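You operate a simulated robot arm through the tools that you are given. There is no shell and no other tool. Be economical: measure what you need, move in short steps, check, and stop when the job is done.

The job below is to be done with a simulated robot arm. You get a single attempt, and the scene is never put back.

Task
Put one of the cork blocks from the prep bench top on the white card.

The check looks at the end state, three seconds after you hand in, the way a careful person would. Anything else that was tipped, shoved, dropped, spilled or broken makes it a failure.

Robot
A 6-joint arm with a two-finger parallel gripper, fixed in place. Base frame: the origin is at the foot of the arm, x ahead of it, y to its left, z up; the work surface is at about z = 0. Lengths are in m, angles in degrees, forces in N, time in s.
With the tool pointing down near the work surface it reaches from about 0.14 to 0.58 m from the base axis. Its first joint turns from -66.0 to 66.0 degrees. Payload 2.1 kg.
The tool frame sits at the grasp point between the pads (the TCP): z along the fingers, y along the line on which they close. The tips reach 0.03 m beyond it. The gripper opens to 0.094 m. The fingers are 0.028 m wide and 0.01 m thick; the gripper's body (0.05 by 0.096 m) begins 0.055 m behind the TCP.
Orientation is told as [roll, pitch, yaw] about the base's x, y, z axes, in that order, counted from this pose: with the fingers straight down and closing along the base's y, the tool's x points along the base's -x, its y along +y and its z along -z.

Tools
- The arm moves only by the tool arm_command. Its argument "targets" is a list of rows, each an object (a shift or turn left out is 0, a gripper value left out holds the last) with "offset": the shift along the base's x, y, z in m, a list of three; "angular": the turn, a rotation vector about the base's x, y, z in degrees, a list of three; "hand": the finger opening in m, from 0 to 0.094. In form: [{"offset": [x, y, z], "angular": [wx, wy, wz], "hand": hand}, ...]. A call has 1 to 12 rows; each row shifts and turns the commanded pose from where the row before left it. Rows are played at 5 a second. More than 0.05 m and 8.6 degrees between two rows, or a gripper value outside its range, and nothing of the call is played. A pose out of reach is approached as far as the arm can. The call stops where the force on the tool passes 40 N (or 10 N more than at its start, if that is more) or the arm is blocked; 0.2 s more then pass. Each finger travels about 0.072 m/s and halts on what it meets, pressing with about 28 N; the grip force reading is that of the motor and also rises with nothing between the fingers. The clock runs only during rows and for 0.2 s after the last one: add rows that do not move to give the fingers time. The reply holds the time, the measured pose of the TCP, the force on the tool along the base axes, the opening and the grip force, in the units named above and with some noise.
- Cameras (640 x 400 px; columns grow to the right, rows downward): "scene" is fixed at [0.0408, -0.3622, 0.5118]; the picture's right is [0.87, -0.50, 0.00], its down [-0.23, -0.40, -0.89] and it looks along [0.44, 0.77, -0.46] (base axes); focal length 337 px, centre (320, 200). "wrist" rides on the gripper at [0.076, 0.014, -0.102] in the tool frame; the picture's right is [-0.18, 0.98, 0.00], its down [-0.75, -0.14, -0.64] and it looks along [-0.63, -0.12, 0.77] (tool axes); focal length 243 px, centre (320, 200). There is no depth. A picture from a camera that has moved, and an enlarged one, comes with that camera's place and axes in the base frame and with its lens. The place of the scene camera against the robot may be out by one fixed shift of up to 0.025 m in any direction.
- snapshot(camera): a new picture of that camera. The clock stands still meanwhile.
- close_up(camera, box): a new picture of the part [left, top, right, bottom] of that camera's present view, enlarged. The clock stands still meanwhile.
- sign_off(): hands the job in; it is judged then, once.

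Work in short steps. Places have to be worked out from the pictures, the camera data and where the tool is seen: move nearer, look again, correct. Check each grasp and each placing, and mend what went wrong. You have 90 turns and 46 pictures in all, those below and enlarged ones among them. Open the gripper and draw the arm clear of the work before you hand the job in, unless the task says otherwise; then end with one line.

The tools are called after "Request:" as a command line: name --argument value ..., lists and objects as JSON in quotes. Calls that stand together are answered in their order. arm_command: Moves the arm, as the interface text tells. Its arguments: {"type":"object","properties":{"targets":{"type":"array","items":{"type":"object","properties":{"offset":{"type":"array","items":{"type":"number"}},"angular":{"type":"array","items":{"type":"number"}},"hand":{"type":"number"}}}}},"required":["targets"]} The other tools are called the same way: snapshot (camera) takes a picture; close_up (camera, box) takes an enlarged picture of a part of a camera's view; sign_off () hands the job in.

At the start:

```text
time: 0.0
tool_pos: [0.3579, 0.08, 0.2731]
tool_rot: [0.1, -0.1, 0.0]
force: [-0.4, 0.0, -0.4]
finger_gap: 0.0942
finger_force: 0.1
```

scene: 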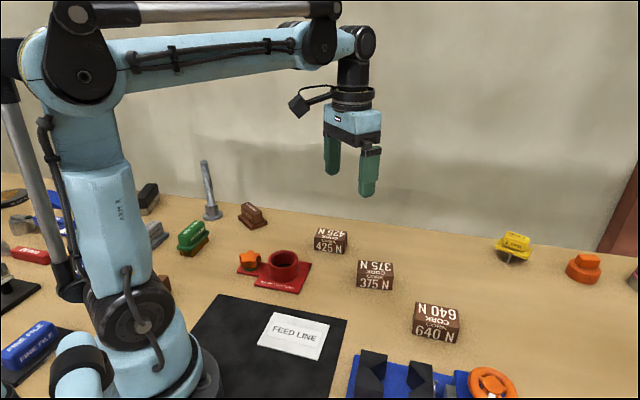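
wrist: 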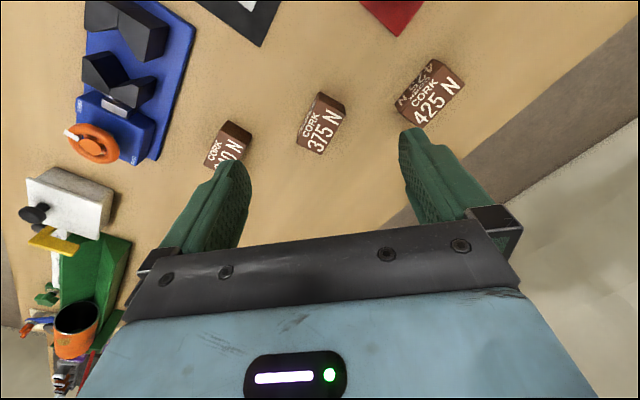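

I'll enlarge the scene around the cork blocks and the white card to read the labels before moving.

Request:
close_up --camera "scene" --box '[180, 200, 500, 400]'

Request:
close_up --camera "wrist" --box '[160, 0, 480, 200]'

```text
2.00 times, centred on (340, 300) of scene
camera zoom: at [0.0408, -0.3622, 0.5118], right [0.87, -0.5, 0.0], down [-0.23, -0.4, -0.89], along [0.44, 0.77, -0.46], focal length 673 px, centre (280, 0)
```

zoom: 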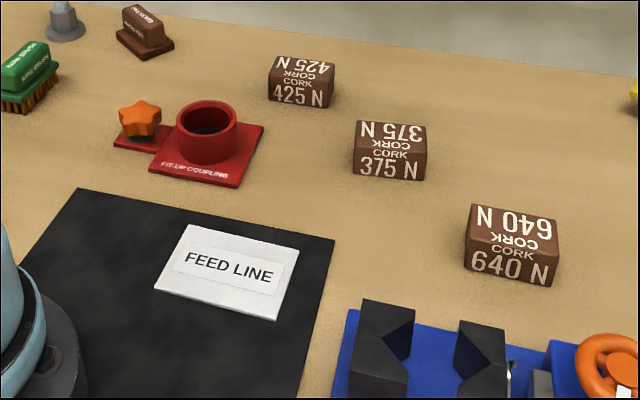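

```text
2.00 times, centred on (320, 100) of wrist
camera zoom: at [0.2816, 0.0942, 0.3758], right [0.18, 0.98, 0.0], down [0.75, -0.14, 0.64], along [0.63, -0.12, -0.77], focal length 485 px, centre (320, 400)
```

zoom: 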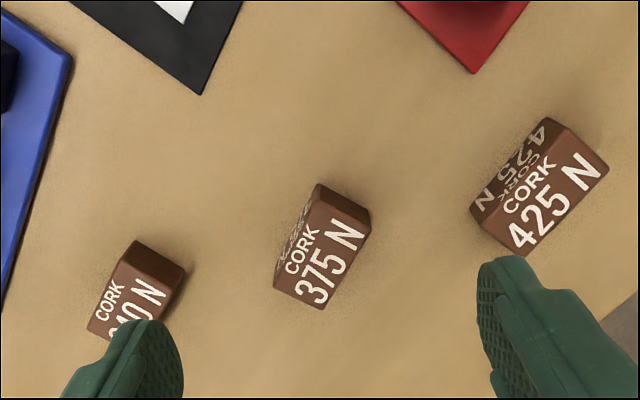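

The blocks are at roughly (0.43, 0.07) for 375 N, (0.41, 0.22) for 425 N and (0.43, -0.08) for 640 N. The card is near (0.21, 0.03). I'll check that no other white cards or cork blocks lie at the sides, and zoom on the 375 block for its orientation.

Request:
close_up --camera "scene" --box '[0, 180, 240, 400]'

Request:
close_up --camera "wrist" --box '[280, 70, 360, 170]'

Request:
close_up --camera "scene" --box '[340, 250, 420, 300]'

```text
1.82 times, centred on (120, 290) of scene
camera zoom: at [0.0408, -0.3622, 0.5118], right [0.87, -0.5, 0.0], down [-0.23, -0.4, -0.89], along [0.44, 0.77, -0.46], focal length 612 px, centre (684, 36)
```

zoom: 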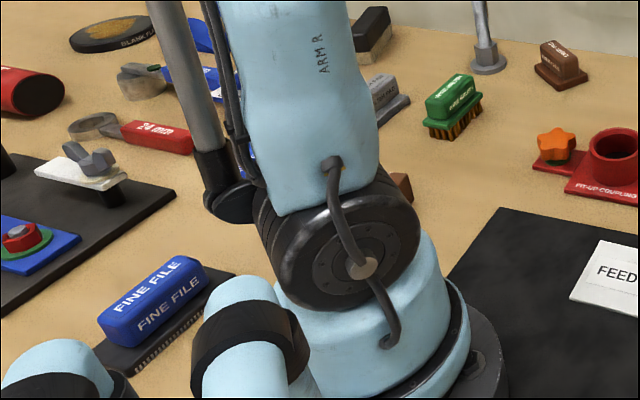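

```text
4.00 times, centred on (320, 120) of wrist
camera zoom: at [0.2816, 0.0942, 0.3758], right [0.18, 0.98, 0.0], down [0.75, -0.14, 0.64], along [0.63, -0.12, -0.77], focal length 970 px, centre (320, 520)
```

zoom: 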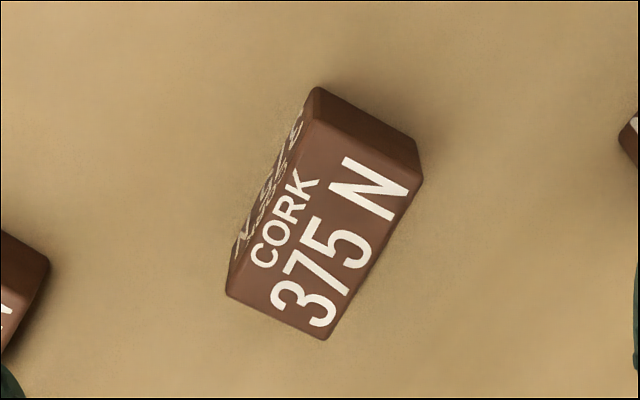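

```text
8.00 times, centred on (380, 275) of scene
camera zoom: at [0.0408, -0.3622, 0.5118], right [0.87, -0.5, 0.0], down [-0.23, -0.4, -0.89], along [0.44, 0.77, -0.46], focal length 2693 px, centre (-160, -400)
```

zoom: 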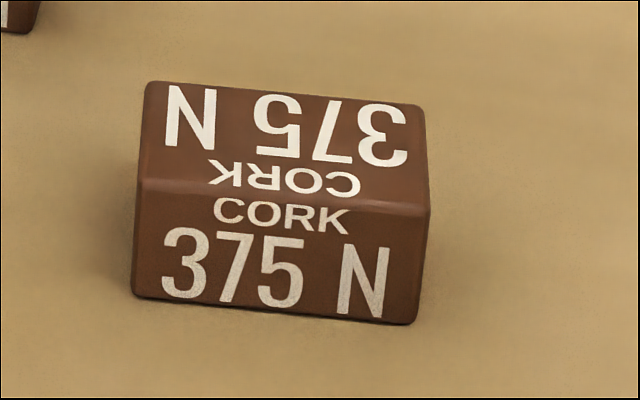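

The 375 block's top centre is about (0.429, 0.066), size about 0.07 × 0.042 m, with its long side at about -39°. Only one white card is visible, so I'll yaw by -39° and move above the block at z ≈ 0.15.

Request:
arm_command --targets '[{"offset": [0.015, -0.003, -0.02], "angular": [0, 0, -7.8], "hand": 0.094}, {"offset": [0.015, -0.003, -0.025], "angular": [0, 0, -7.8]}, {"offset": [0.015, -0.003, -0.025], "angular": [0, 0, -7.8]}, {"offset": [0.013, -0.003, -0.025], "angular": [0, 0, -7.8]}, {"offset": [0.013, -0.0015, -0.025], "angular": [0, 0, -7.8]}, {}]'

Request:
snapshot --camera "wrist"

Request:
snapshot --camera "scene"

```text
time: 1.4
tool_pos: [0.4293, 0.0654, 0.1538]
tool_rot: [0.0, -0.1, -39.1]
force: [0.5, 0.2, -0.7]
finger_gap: 0.0938
finger_force: 0.1
```

```text
38 pictures are left
camera wrist: at [0.3783, 0.1243, 0.2554], right [0.76, 0.65, 0.0], down [0.5, -0.58, 0.64], along [0.42, -0.49, -0.77], focal length 243 px, centre (320, 200)
```

wrist: 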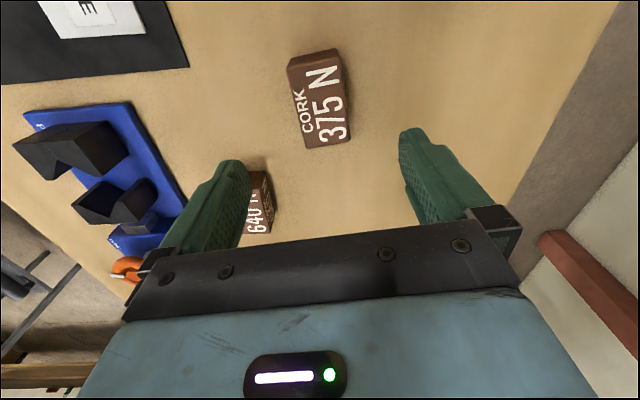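

```text
37 pictures are left
```

scene: 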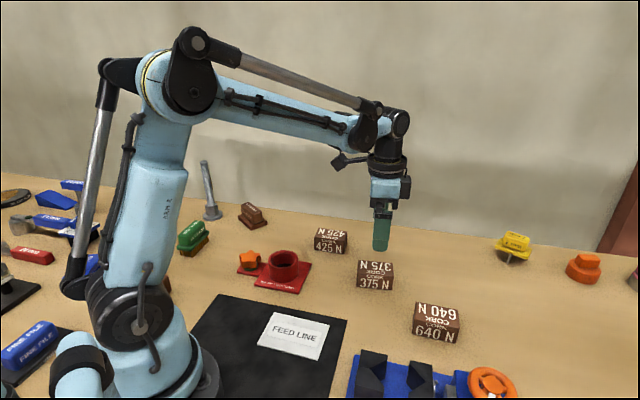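

The block centre refines to about (0.428, 0.068) and its long side to -40°, so alignment is good. I'll descend to TCP z ≈ 0.037.

Request:
arm_command --targets '[{"offset": [0, 0.002, -0.03], "angular": [0, 0, -1]}, {"offset": [0, 0, -0.03]}, {"offset": [0, 0, -0.025]}, {"offset": [0, 0, -0.02]}, {"offset": [0, 0, -0.012]}, {}]'

Request:
snapshot --camera "wrist"

Request:
close_up --camera "scene" --box '[310, 200, 470, 300]'

```text
time: 2.8
tool_pos: [0.4282, 0.0673, 0.0372]
tool_rot: [0.1, 0.0, -40.0]
force: [0.7, 0.2, 0.4]
finger_gap: 0.0939
finger_force: 0.0
```

```text
36 pictures are left
camera wrist: at [0.3799, 0.1274, 0.1392], right [0.77, 0.63, 0.0], down [0.49, -0.59, 0.64], along [0.41, -0.5, -0.77], focal length 243 px, centre (320, 200)
```

wrist: 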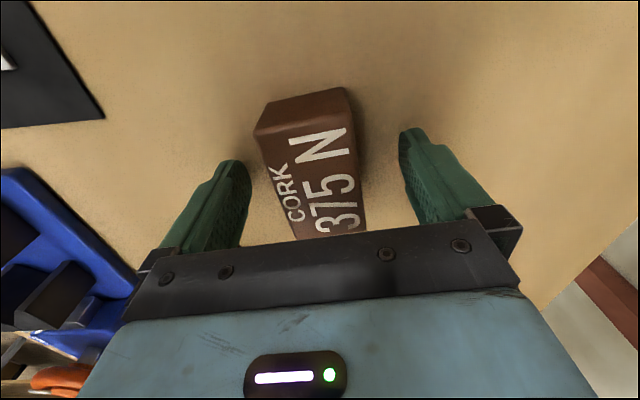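

```text
4.00 times, centred on (390, 250) of scene
camera zoom: at [0.0407, -0.3622, 0.5118], right [0.87, -0.5, 0.0], down [-0.23, -0.4, -0.89], along [0.44, 0.77, -0.46], focal length 1347 px, centre (40, 0)
```

zoom: 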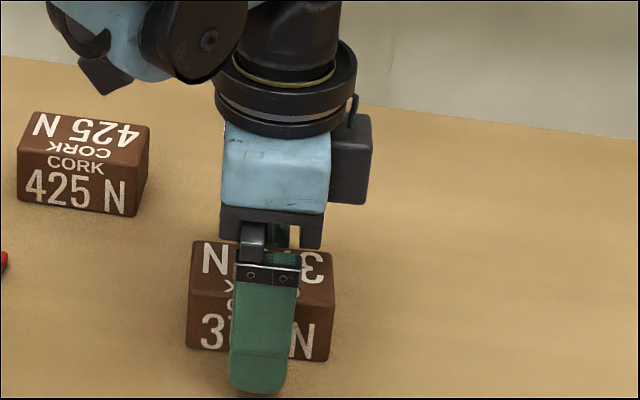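

The block sits centred between the fingers, so I'll close on it.

Request:
arm_command --targets '[{"hand": 0.07}, {"hand": 0.055}, {"hand": 0.04}, {"hand": 0.025}, {"hand": 0.02}, {}, {}]'

```text
time: 4.4
tool_pos: [0.4294, 0.0683, 0.0374]
tool_rot: [-0.1, 0.1, -40.1]
force: [-0.5, -0.9, 1.2]
finger_gap: 0.0488
finger_force: 27.9
```

The fingers stopped at 0.049 m with 28 N, so the block is held. I'll lift gently and check the force.

Request:
arm_command --targets '[{"offset": [0, 0, 0.01]}, {"offset": [0, 0, 0.02]}, {"offset": [0, 0, 0.03]}, {"offset": [0, 0, 0.03]}, {}]'

Request:
snapshot --camera "wrist"

Request:
snapshot --camera "scene"

```text
time: 5.6
tool_pos: [0.4289, 0.069, 0.1266]
tool_rot: [0.1, 0.0, -40.0]
force: [-0.4, -0.4, -1.4]
finger_gap: 0.0487
finger_force: 27.9
```

```text
34 pictures are left
camera wrist: at [0.3794, 0.1289, 0.2282], right [0.77, 0.63, 0.0], down [0.49, -0.59, 0.64], along [0.41, -0.5, -0.77], focal length 243 px, centre (320, 200)
```

wrist: 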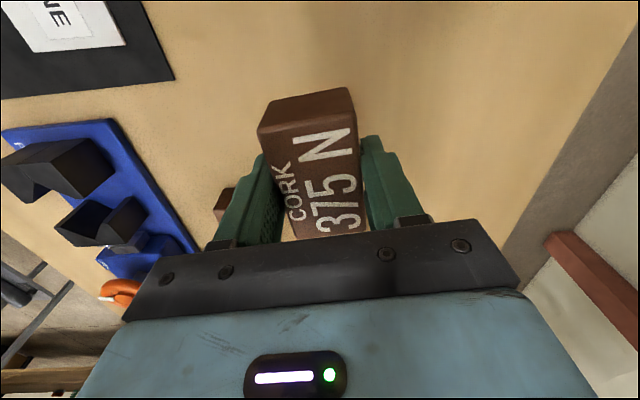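

```text
33 pictures are left
```

scene: 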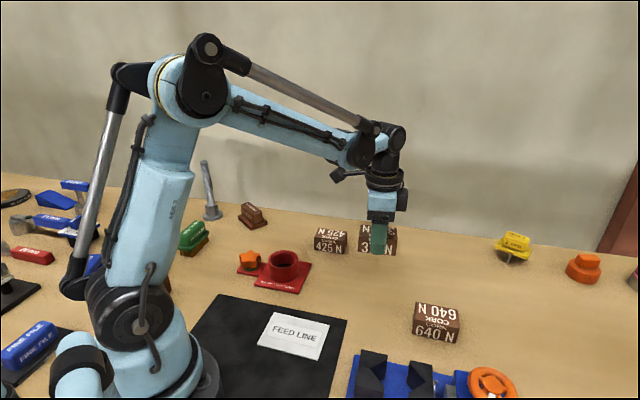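

The block is held level. From the wrist view the card's corners are at (0.279, 0.009) and (0.224, -0.045), which puts its centre near (0.208, 0.021). I'll carry the block over it at about z 0.14.

Request:
arm_command --targets '[{"offset": [-0.02, -0.004, 0.015]}, {"offset": [-0.035, -0.008, 0]}, {"offset": [-0.035, -0.008, 0]}, {"offset": [-0.035, -0.008, 0]}, {"offset": [-0.035, -0.008, 0]}, {"offset": [-0.035, -0.007, 0]}, {"offset": [-0.025, -0.005, 0]}, {}]'

Request:
snapshot --camera "wrist"

Request:
snapshot --camera "scene"

```text
time: 7.4
tool_pos: [0.2078, 0.0191, 0.1412]
tool_rot: [0.0, 0.0, -40.0]
force: [-0.7, 0.1, -1.0]
finger_gap: 0.0484
finger_force: 28.0
```

```text
32 pictures are left
camera wrist: at [0.1597, 0.0796, 0.2438], right [0.77, 0.63, 0.0], down [0.49, -0.59, 0.64], along [0.41, -0.5, -0.77], focal length 243 px, centre (320, 200)
```

wrist: 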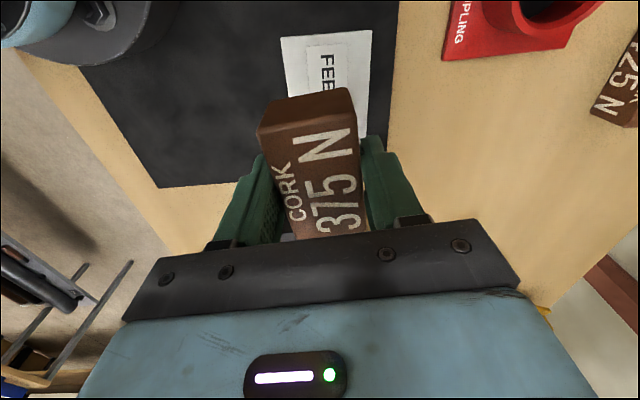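

```text
31 pictures are left
```

scene: 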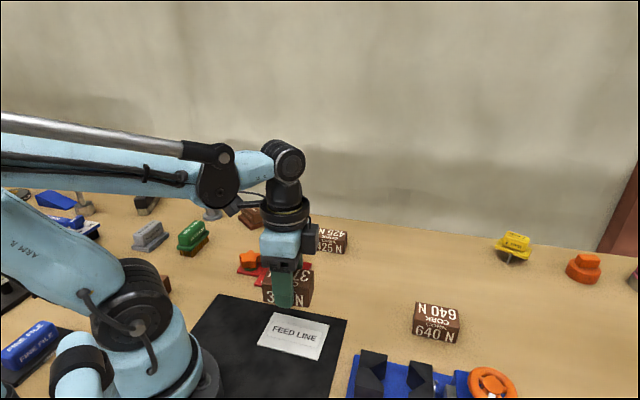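

All four card corners average to a centre of about (0.214, 0.022), with the long axis at about -47°. I'll shift slightly, turn -6°, and lower to z 0.06.

Request:
arm_command --targets '[{"offset": [0.006, 0.003, -0.02], "angular": [0, 0, -6]}, {"offset": [0, 0, -0.03]}, {"offset": [0, 0, -0.02]}, {"offset": [0, 0, -0.01]}, {}]'

Request:
close_up --camera "scene" --box '[190, 240, 350, 400]'

Request:
snapshot --camera "wrist"

```text
time: 8.6
tool_pos: [0.2135, 0.024, 0.0603]
tool_rot: [0.0, 0.0, -46.0]
force: [-0.2, -0.1, 0.8]
finger_gap: 0.0488
finger_force: 28.1
```

```text
2.50 times, centred on (270, 320) of scene
camera zoom: at [0.0407, -0.3622, 0.5118], right [0.87, -0.5, 0.0], down [-0.23, -0.4, -0.89], along [0.44, 0.77, -0.46], focal length 842 px, centre (445, -100)
```

zoom: 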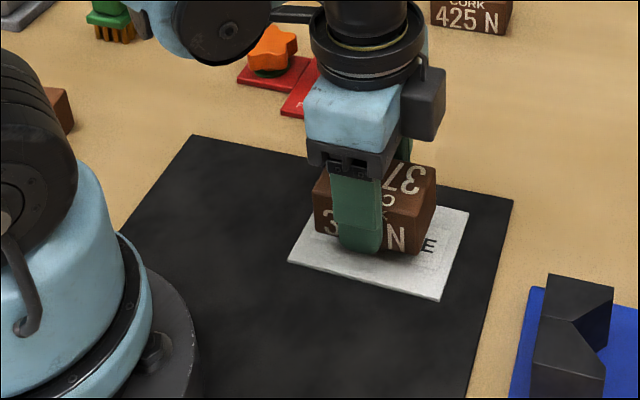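

```text
29 pictures are left
camera wrist: at [0.1707, 0.0883, 0.1631], right [0.83, 0.55, 0.0], down [0.42, -0.64, 0.64], along [0.35, -0.54, -0.77], focal length 243 px, centre (320, 200)
```

wrist: 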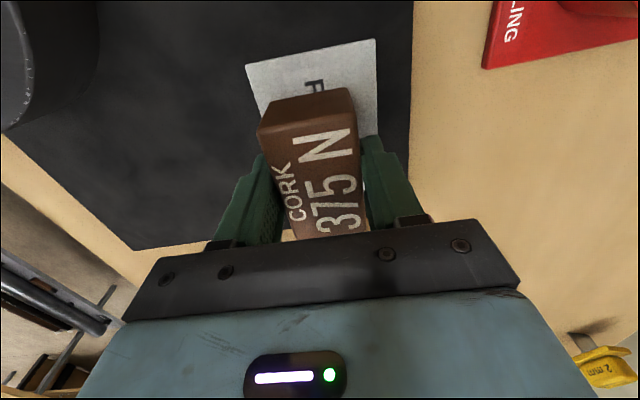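

The block lines up over the card with margins all round. I'll lower it in small steps and watch the vertical force.

Request:
arm_command --targets '[{"offset": [0, 0, -0.007]}, {"offset": [0, 0, -0.005]}, {"offset": [0, 0, -0.003]}, {}]'

Request:
close_up --camera "scene" --box '[235, 270, 345, 370]'

```text
time: 9.6
tool_pos: [0.2133, 0.0223, 0.0462]
tool_rot: [0.0, -0.1, -46.0]
force: [0.0, -0.6, -0.9]
finger_gap: 0.0485
finger_force: 28.0
```

```text
4.00 times, centred on (290, 320) of scene
camera zoom: at [0.0408, -0.3622, 0.5118], right [0.87, -0.5, 0.0], down [-0.23, -0.4, -0.89], along [0.44, 0.77, -0.46], focal length 1347 px, centre (440, -280)
```

zoom: 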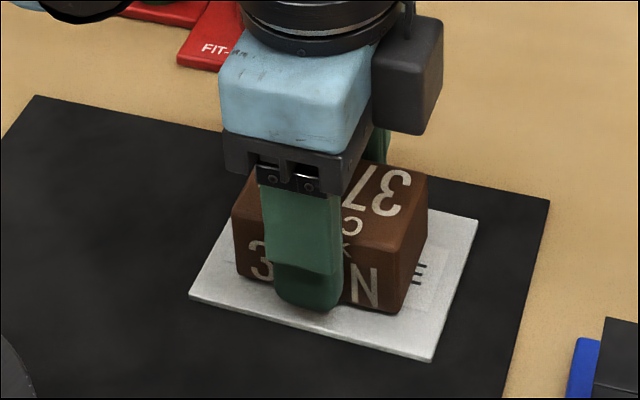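

There's no contact yet, so I'll continue down in 1.5 mm steps.

Request:
arm_command --targets '[{"offset": [0, 0, -0.0015]}, {"offset": [0, 0, -0.0015]}, {}]'

```text
time: 10.4
tool_pos: [0.2153, 0.0242, 0.0428]
tool_rot: [-0.1, 0.0, -46.1]
force: [-1.6, -1.2, 24.0]
finger_gap: 0.0486
finger_force: 28.1
```

The 24 N reading shows the block resting on the card. I'll ease up about 1 mm to relieve the force, then open slowly.

Request:
arm_command --targets '[{"offset": [0, 0, 0.001]}, {}]'

```text
time: 11.0
tool_pos: [0.2156, 0.0215, 0.0444]
tool_rot: [0.0, 0.0, -46.0]
force: [0.0, -0.2, -1.1]
finger_gap: 0.0487
finger_force: 28.0
```

The load is off and the block is within about 1 mm of the card. I'll open and then retreat straight up.

Request:
arm_command --targets '[{"offset": [0, 0, -0.0003], "hand": 0.055}, {"hand": 0.07}, {"hand": 0.09}, {}, {}, {}]'

Request:
close_up --camera "scene" --box '[235, 270, 345, 370]'

```text
time: 12.4
tool_pos: [0.2151, 0.0223, 0.0437]
tool_rot: [0.0, 0.1, -46.1]
force: [0.3, -0.8, 0.1]
finger_gap: 0.0899
finger_force: 0.0
```

```text
4.00 times, centred on (290, 320) of scene
camera zoom: at [0.0408, -0.3622, 0.5118], right [0.87, -0.5, 0.0], down [-0.23, -0.4, -0.89], along [0.44, 0.77, -0.46], focal length 1347 px, centre (440, -280)
```

zoom: 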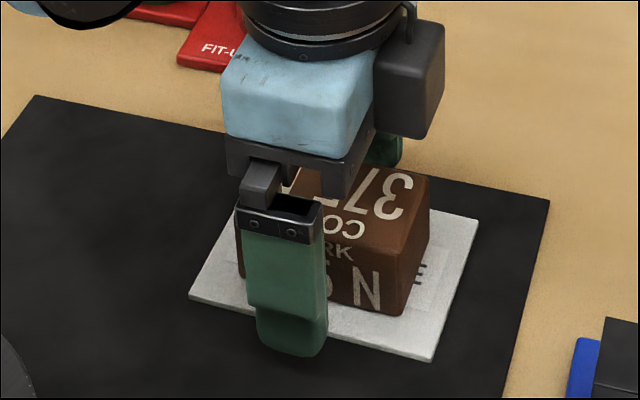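

The block stays in place and the fingers are clear of it. I'll lift up and move away.

Request:
arm_command --targets '[{"offset": [0, 0, 0.02]}, {"offset": [0, 0, 0.03]}, {"offset": [0, 0, 0.04]}, {"offset": [0, 0, 0.04]}, {"offset": [0.04, 0, 0.03]}, {"offset": [0.04, 0.01, 0.02]}, {"offset": [0.04, 0.01, 0]}, {"offset": [0.03, 0.01, 0]}, {}]'

Request:
snapshot --camera "scene"

Request:
close_up --camera "scene" --box '[235, 270, 345, 370]'

```text
time: 14.4
tool_pos: [0.3651, 0.0514, 0.2241]
tool_rot: [0.0, 0.0, -46.0]
force: [0.4, 0.2, 0.0]
finger_gap: 0.09
finger_force: 0.0
```

```text
26 pictures are left
```

scene: 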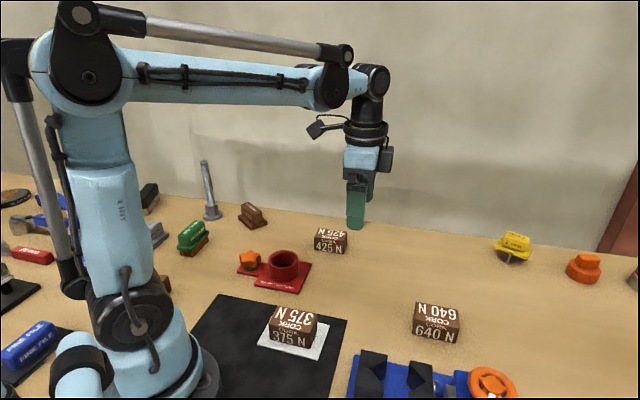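

```text
4.00 times, centred on (290, 320) of scene
camera zoom: at [0.0408, -0.3622, 0.5118], right [0.87, -0.5, 0.0], down [-0.23, -0.4, -0.89], along [0.44, 0.77, -0.46], focal length 1347 px, centre (440, -280)
```

zoom: 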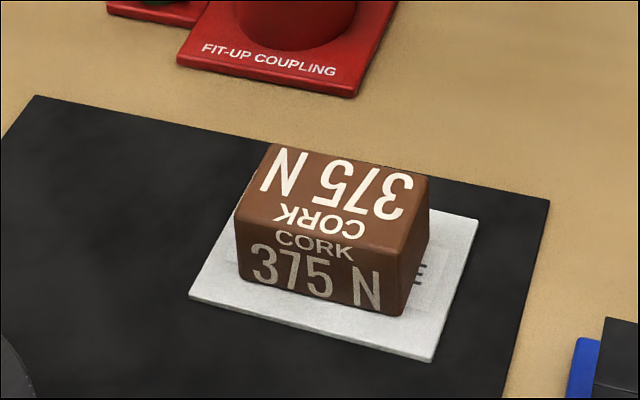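

The 375 N block sits flat and fully inside the card's edges, nothing else has moved, and the arm is clear with the gripper open. I'll hand in.

Request:
sign_off

```text
The job is handed in.
```

The 375 N cork block is resting flat on the white card marked "FEED LINE". The last pictures showed nothing else disturbed, and the arm was clear with its gripper open when I handed in.
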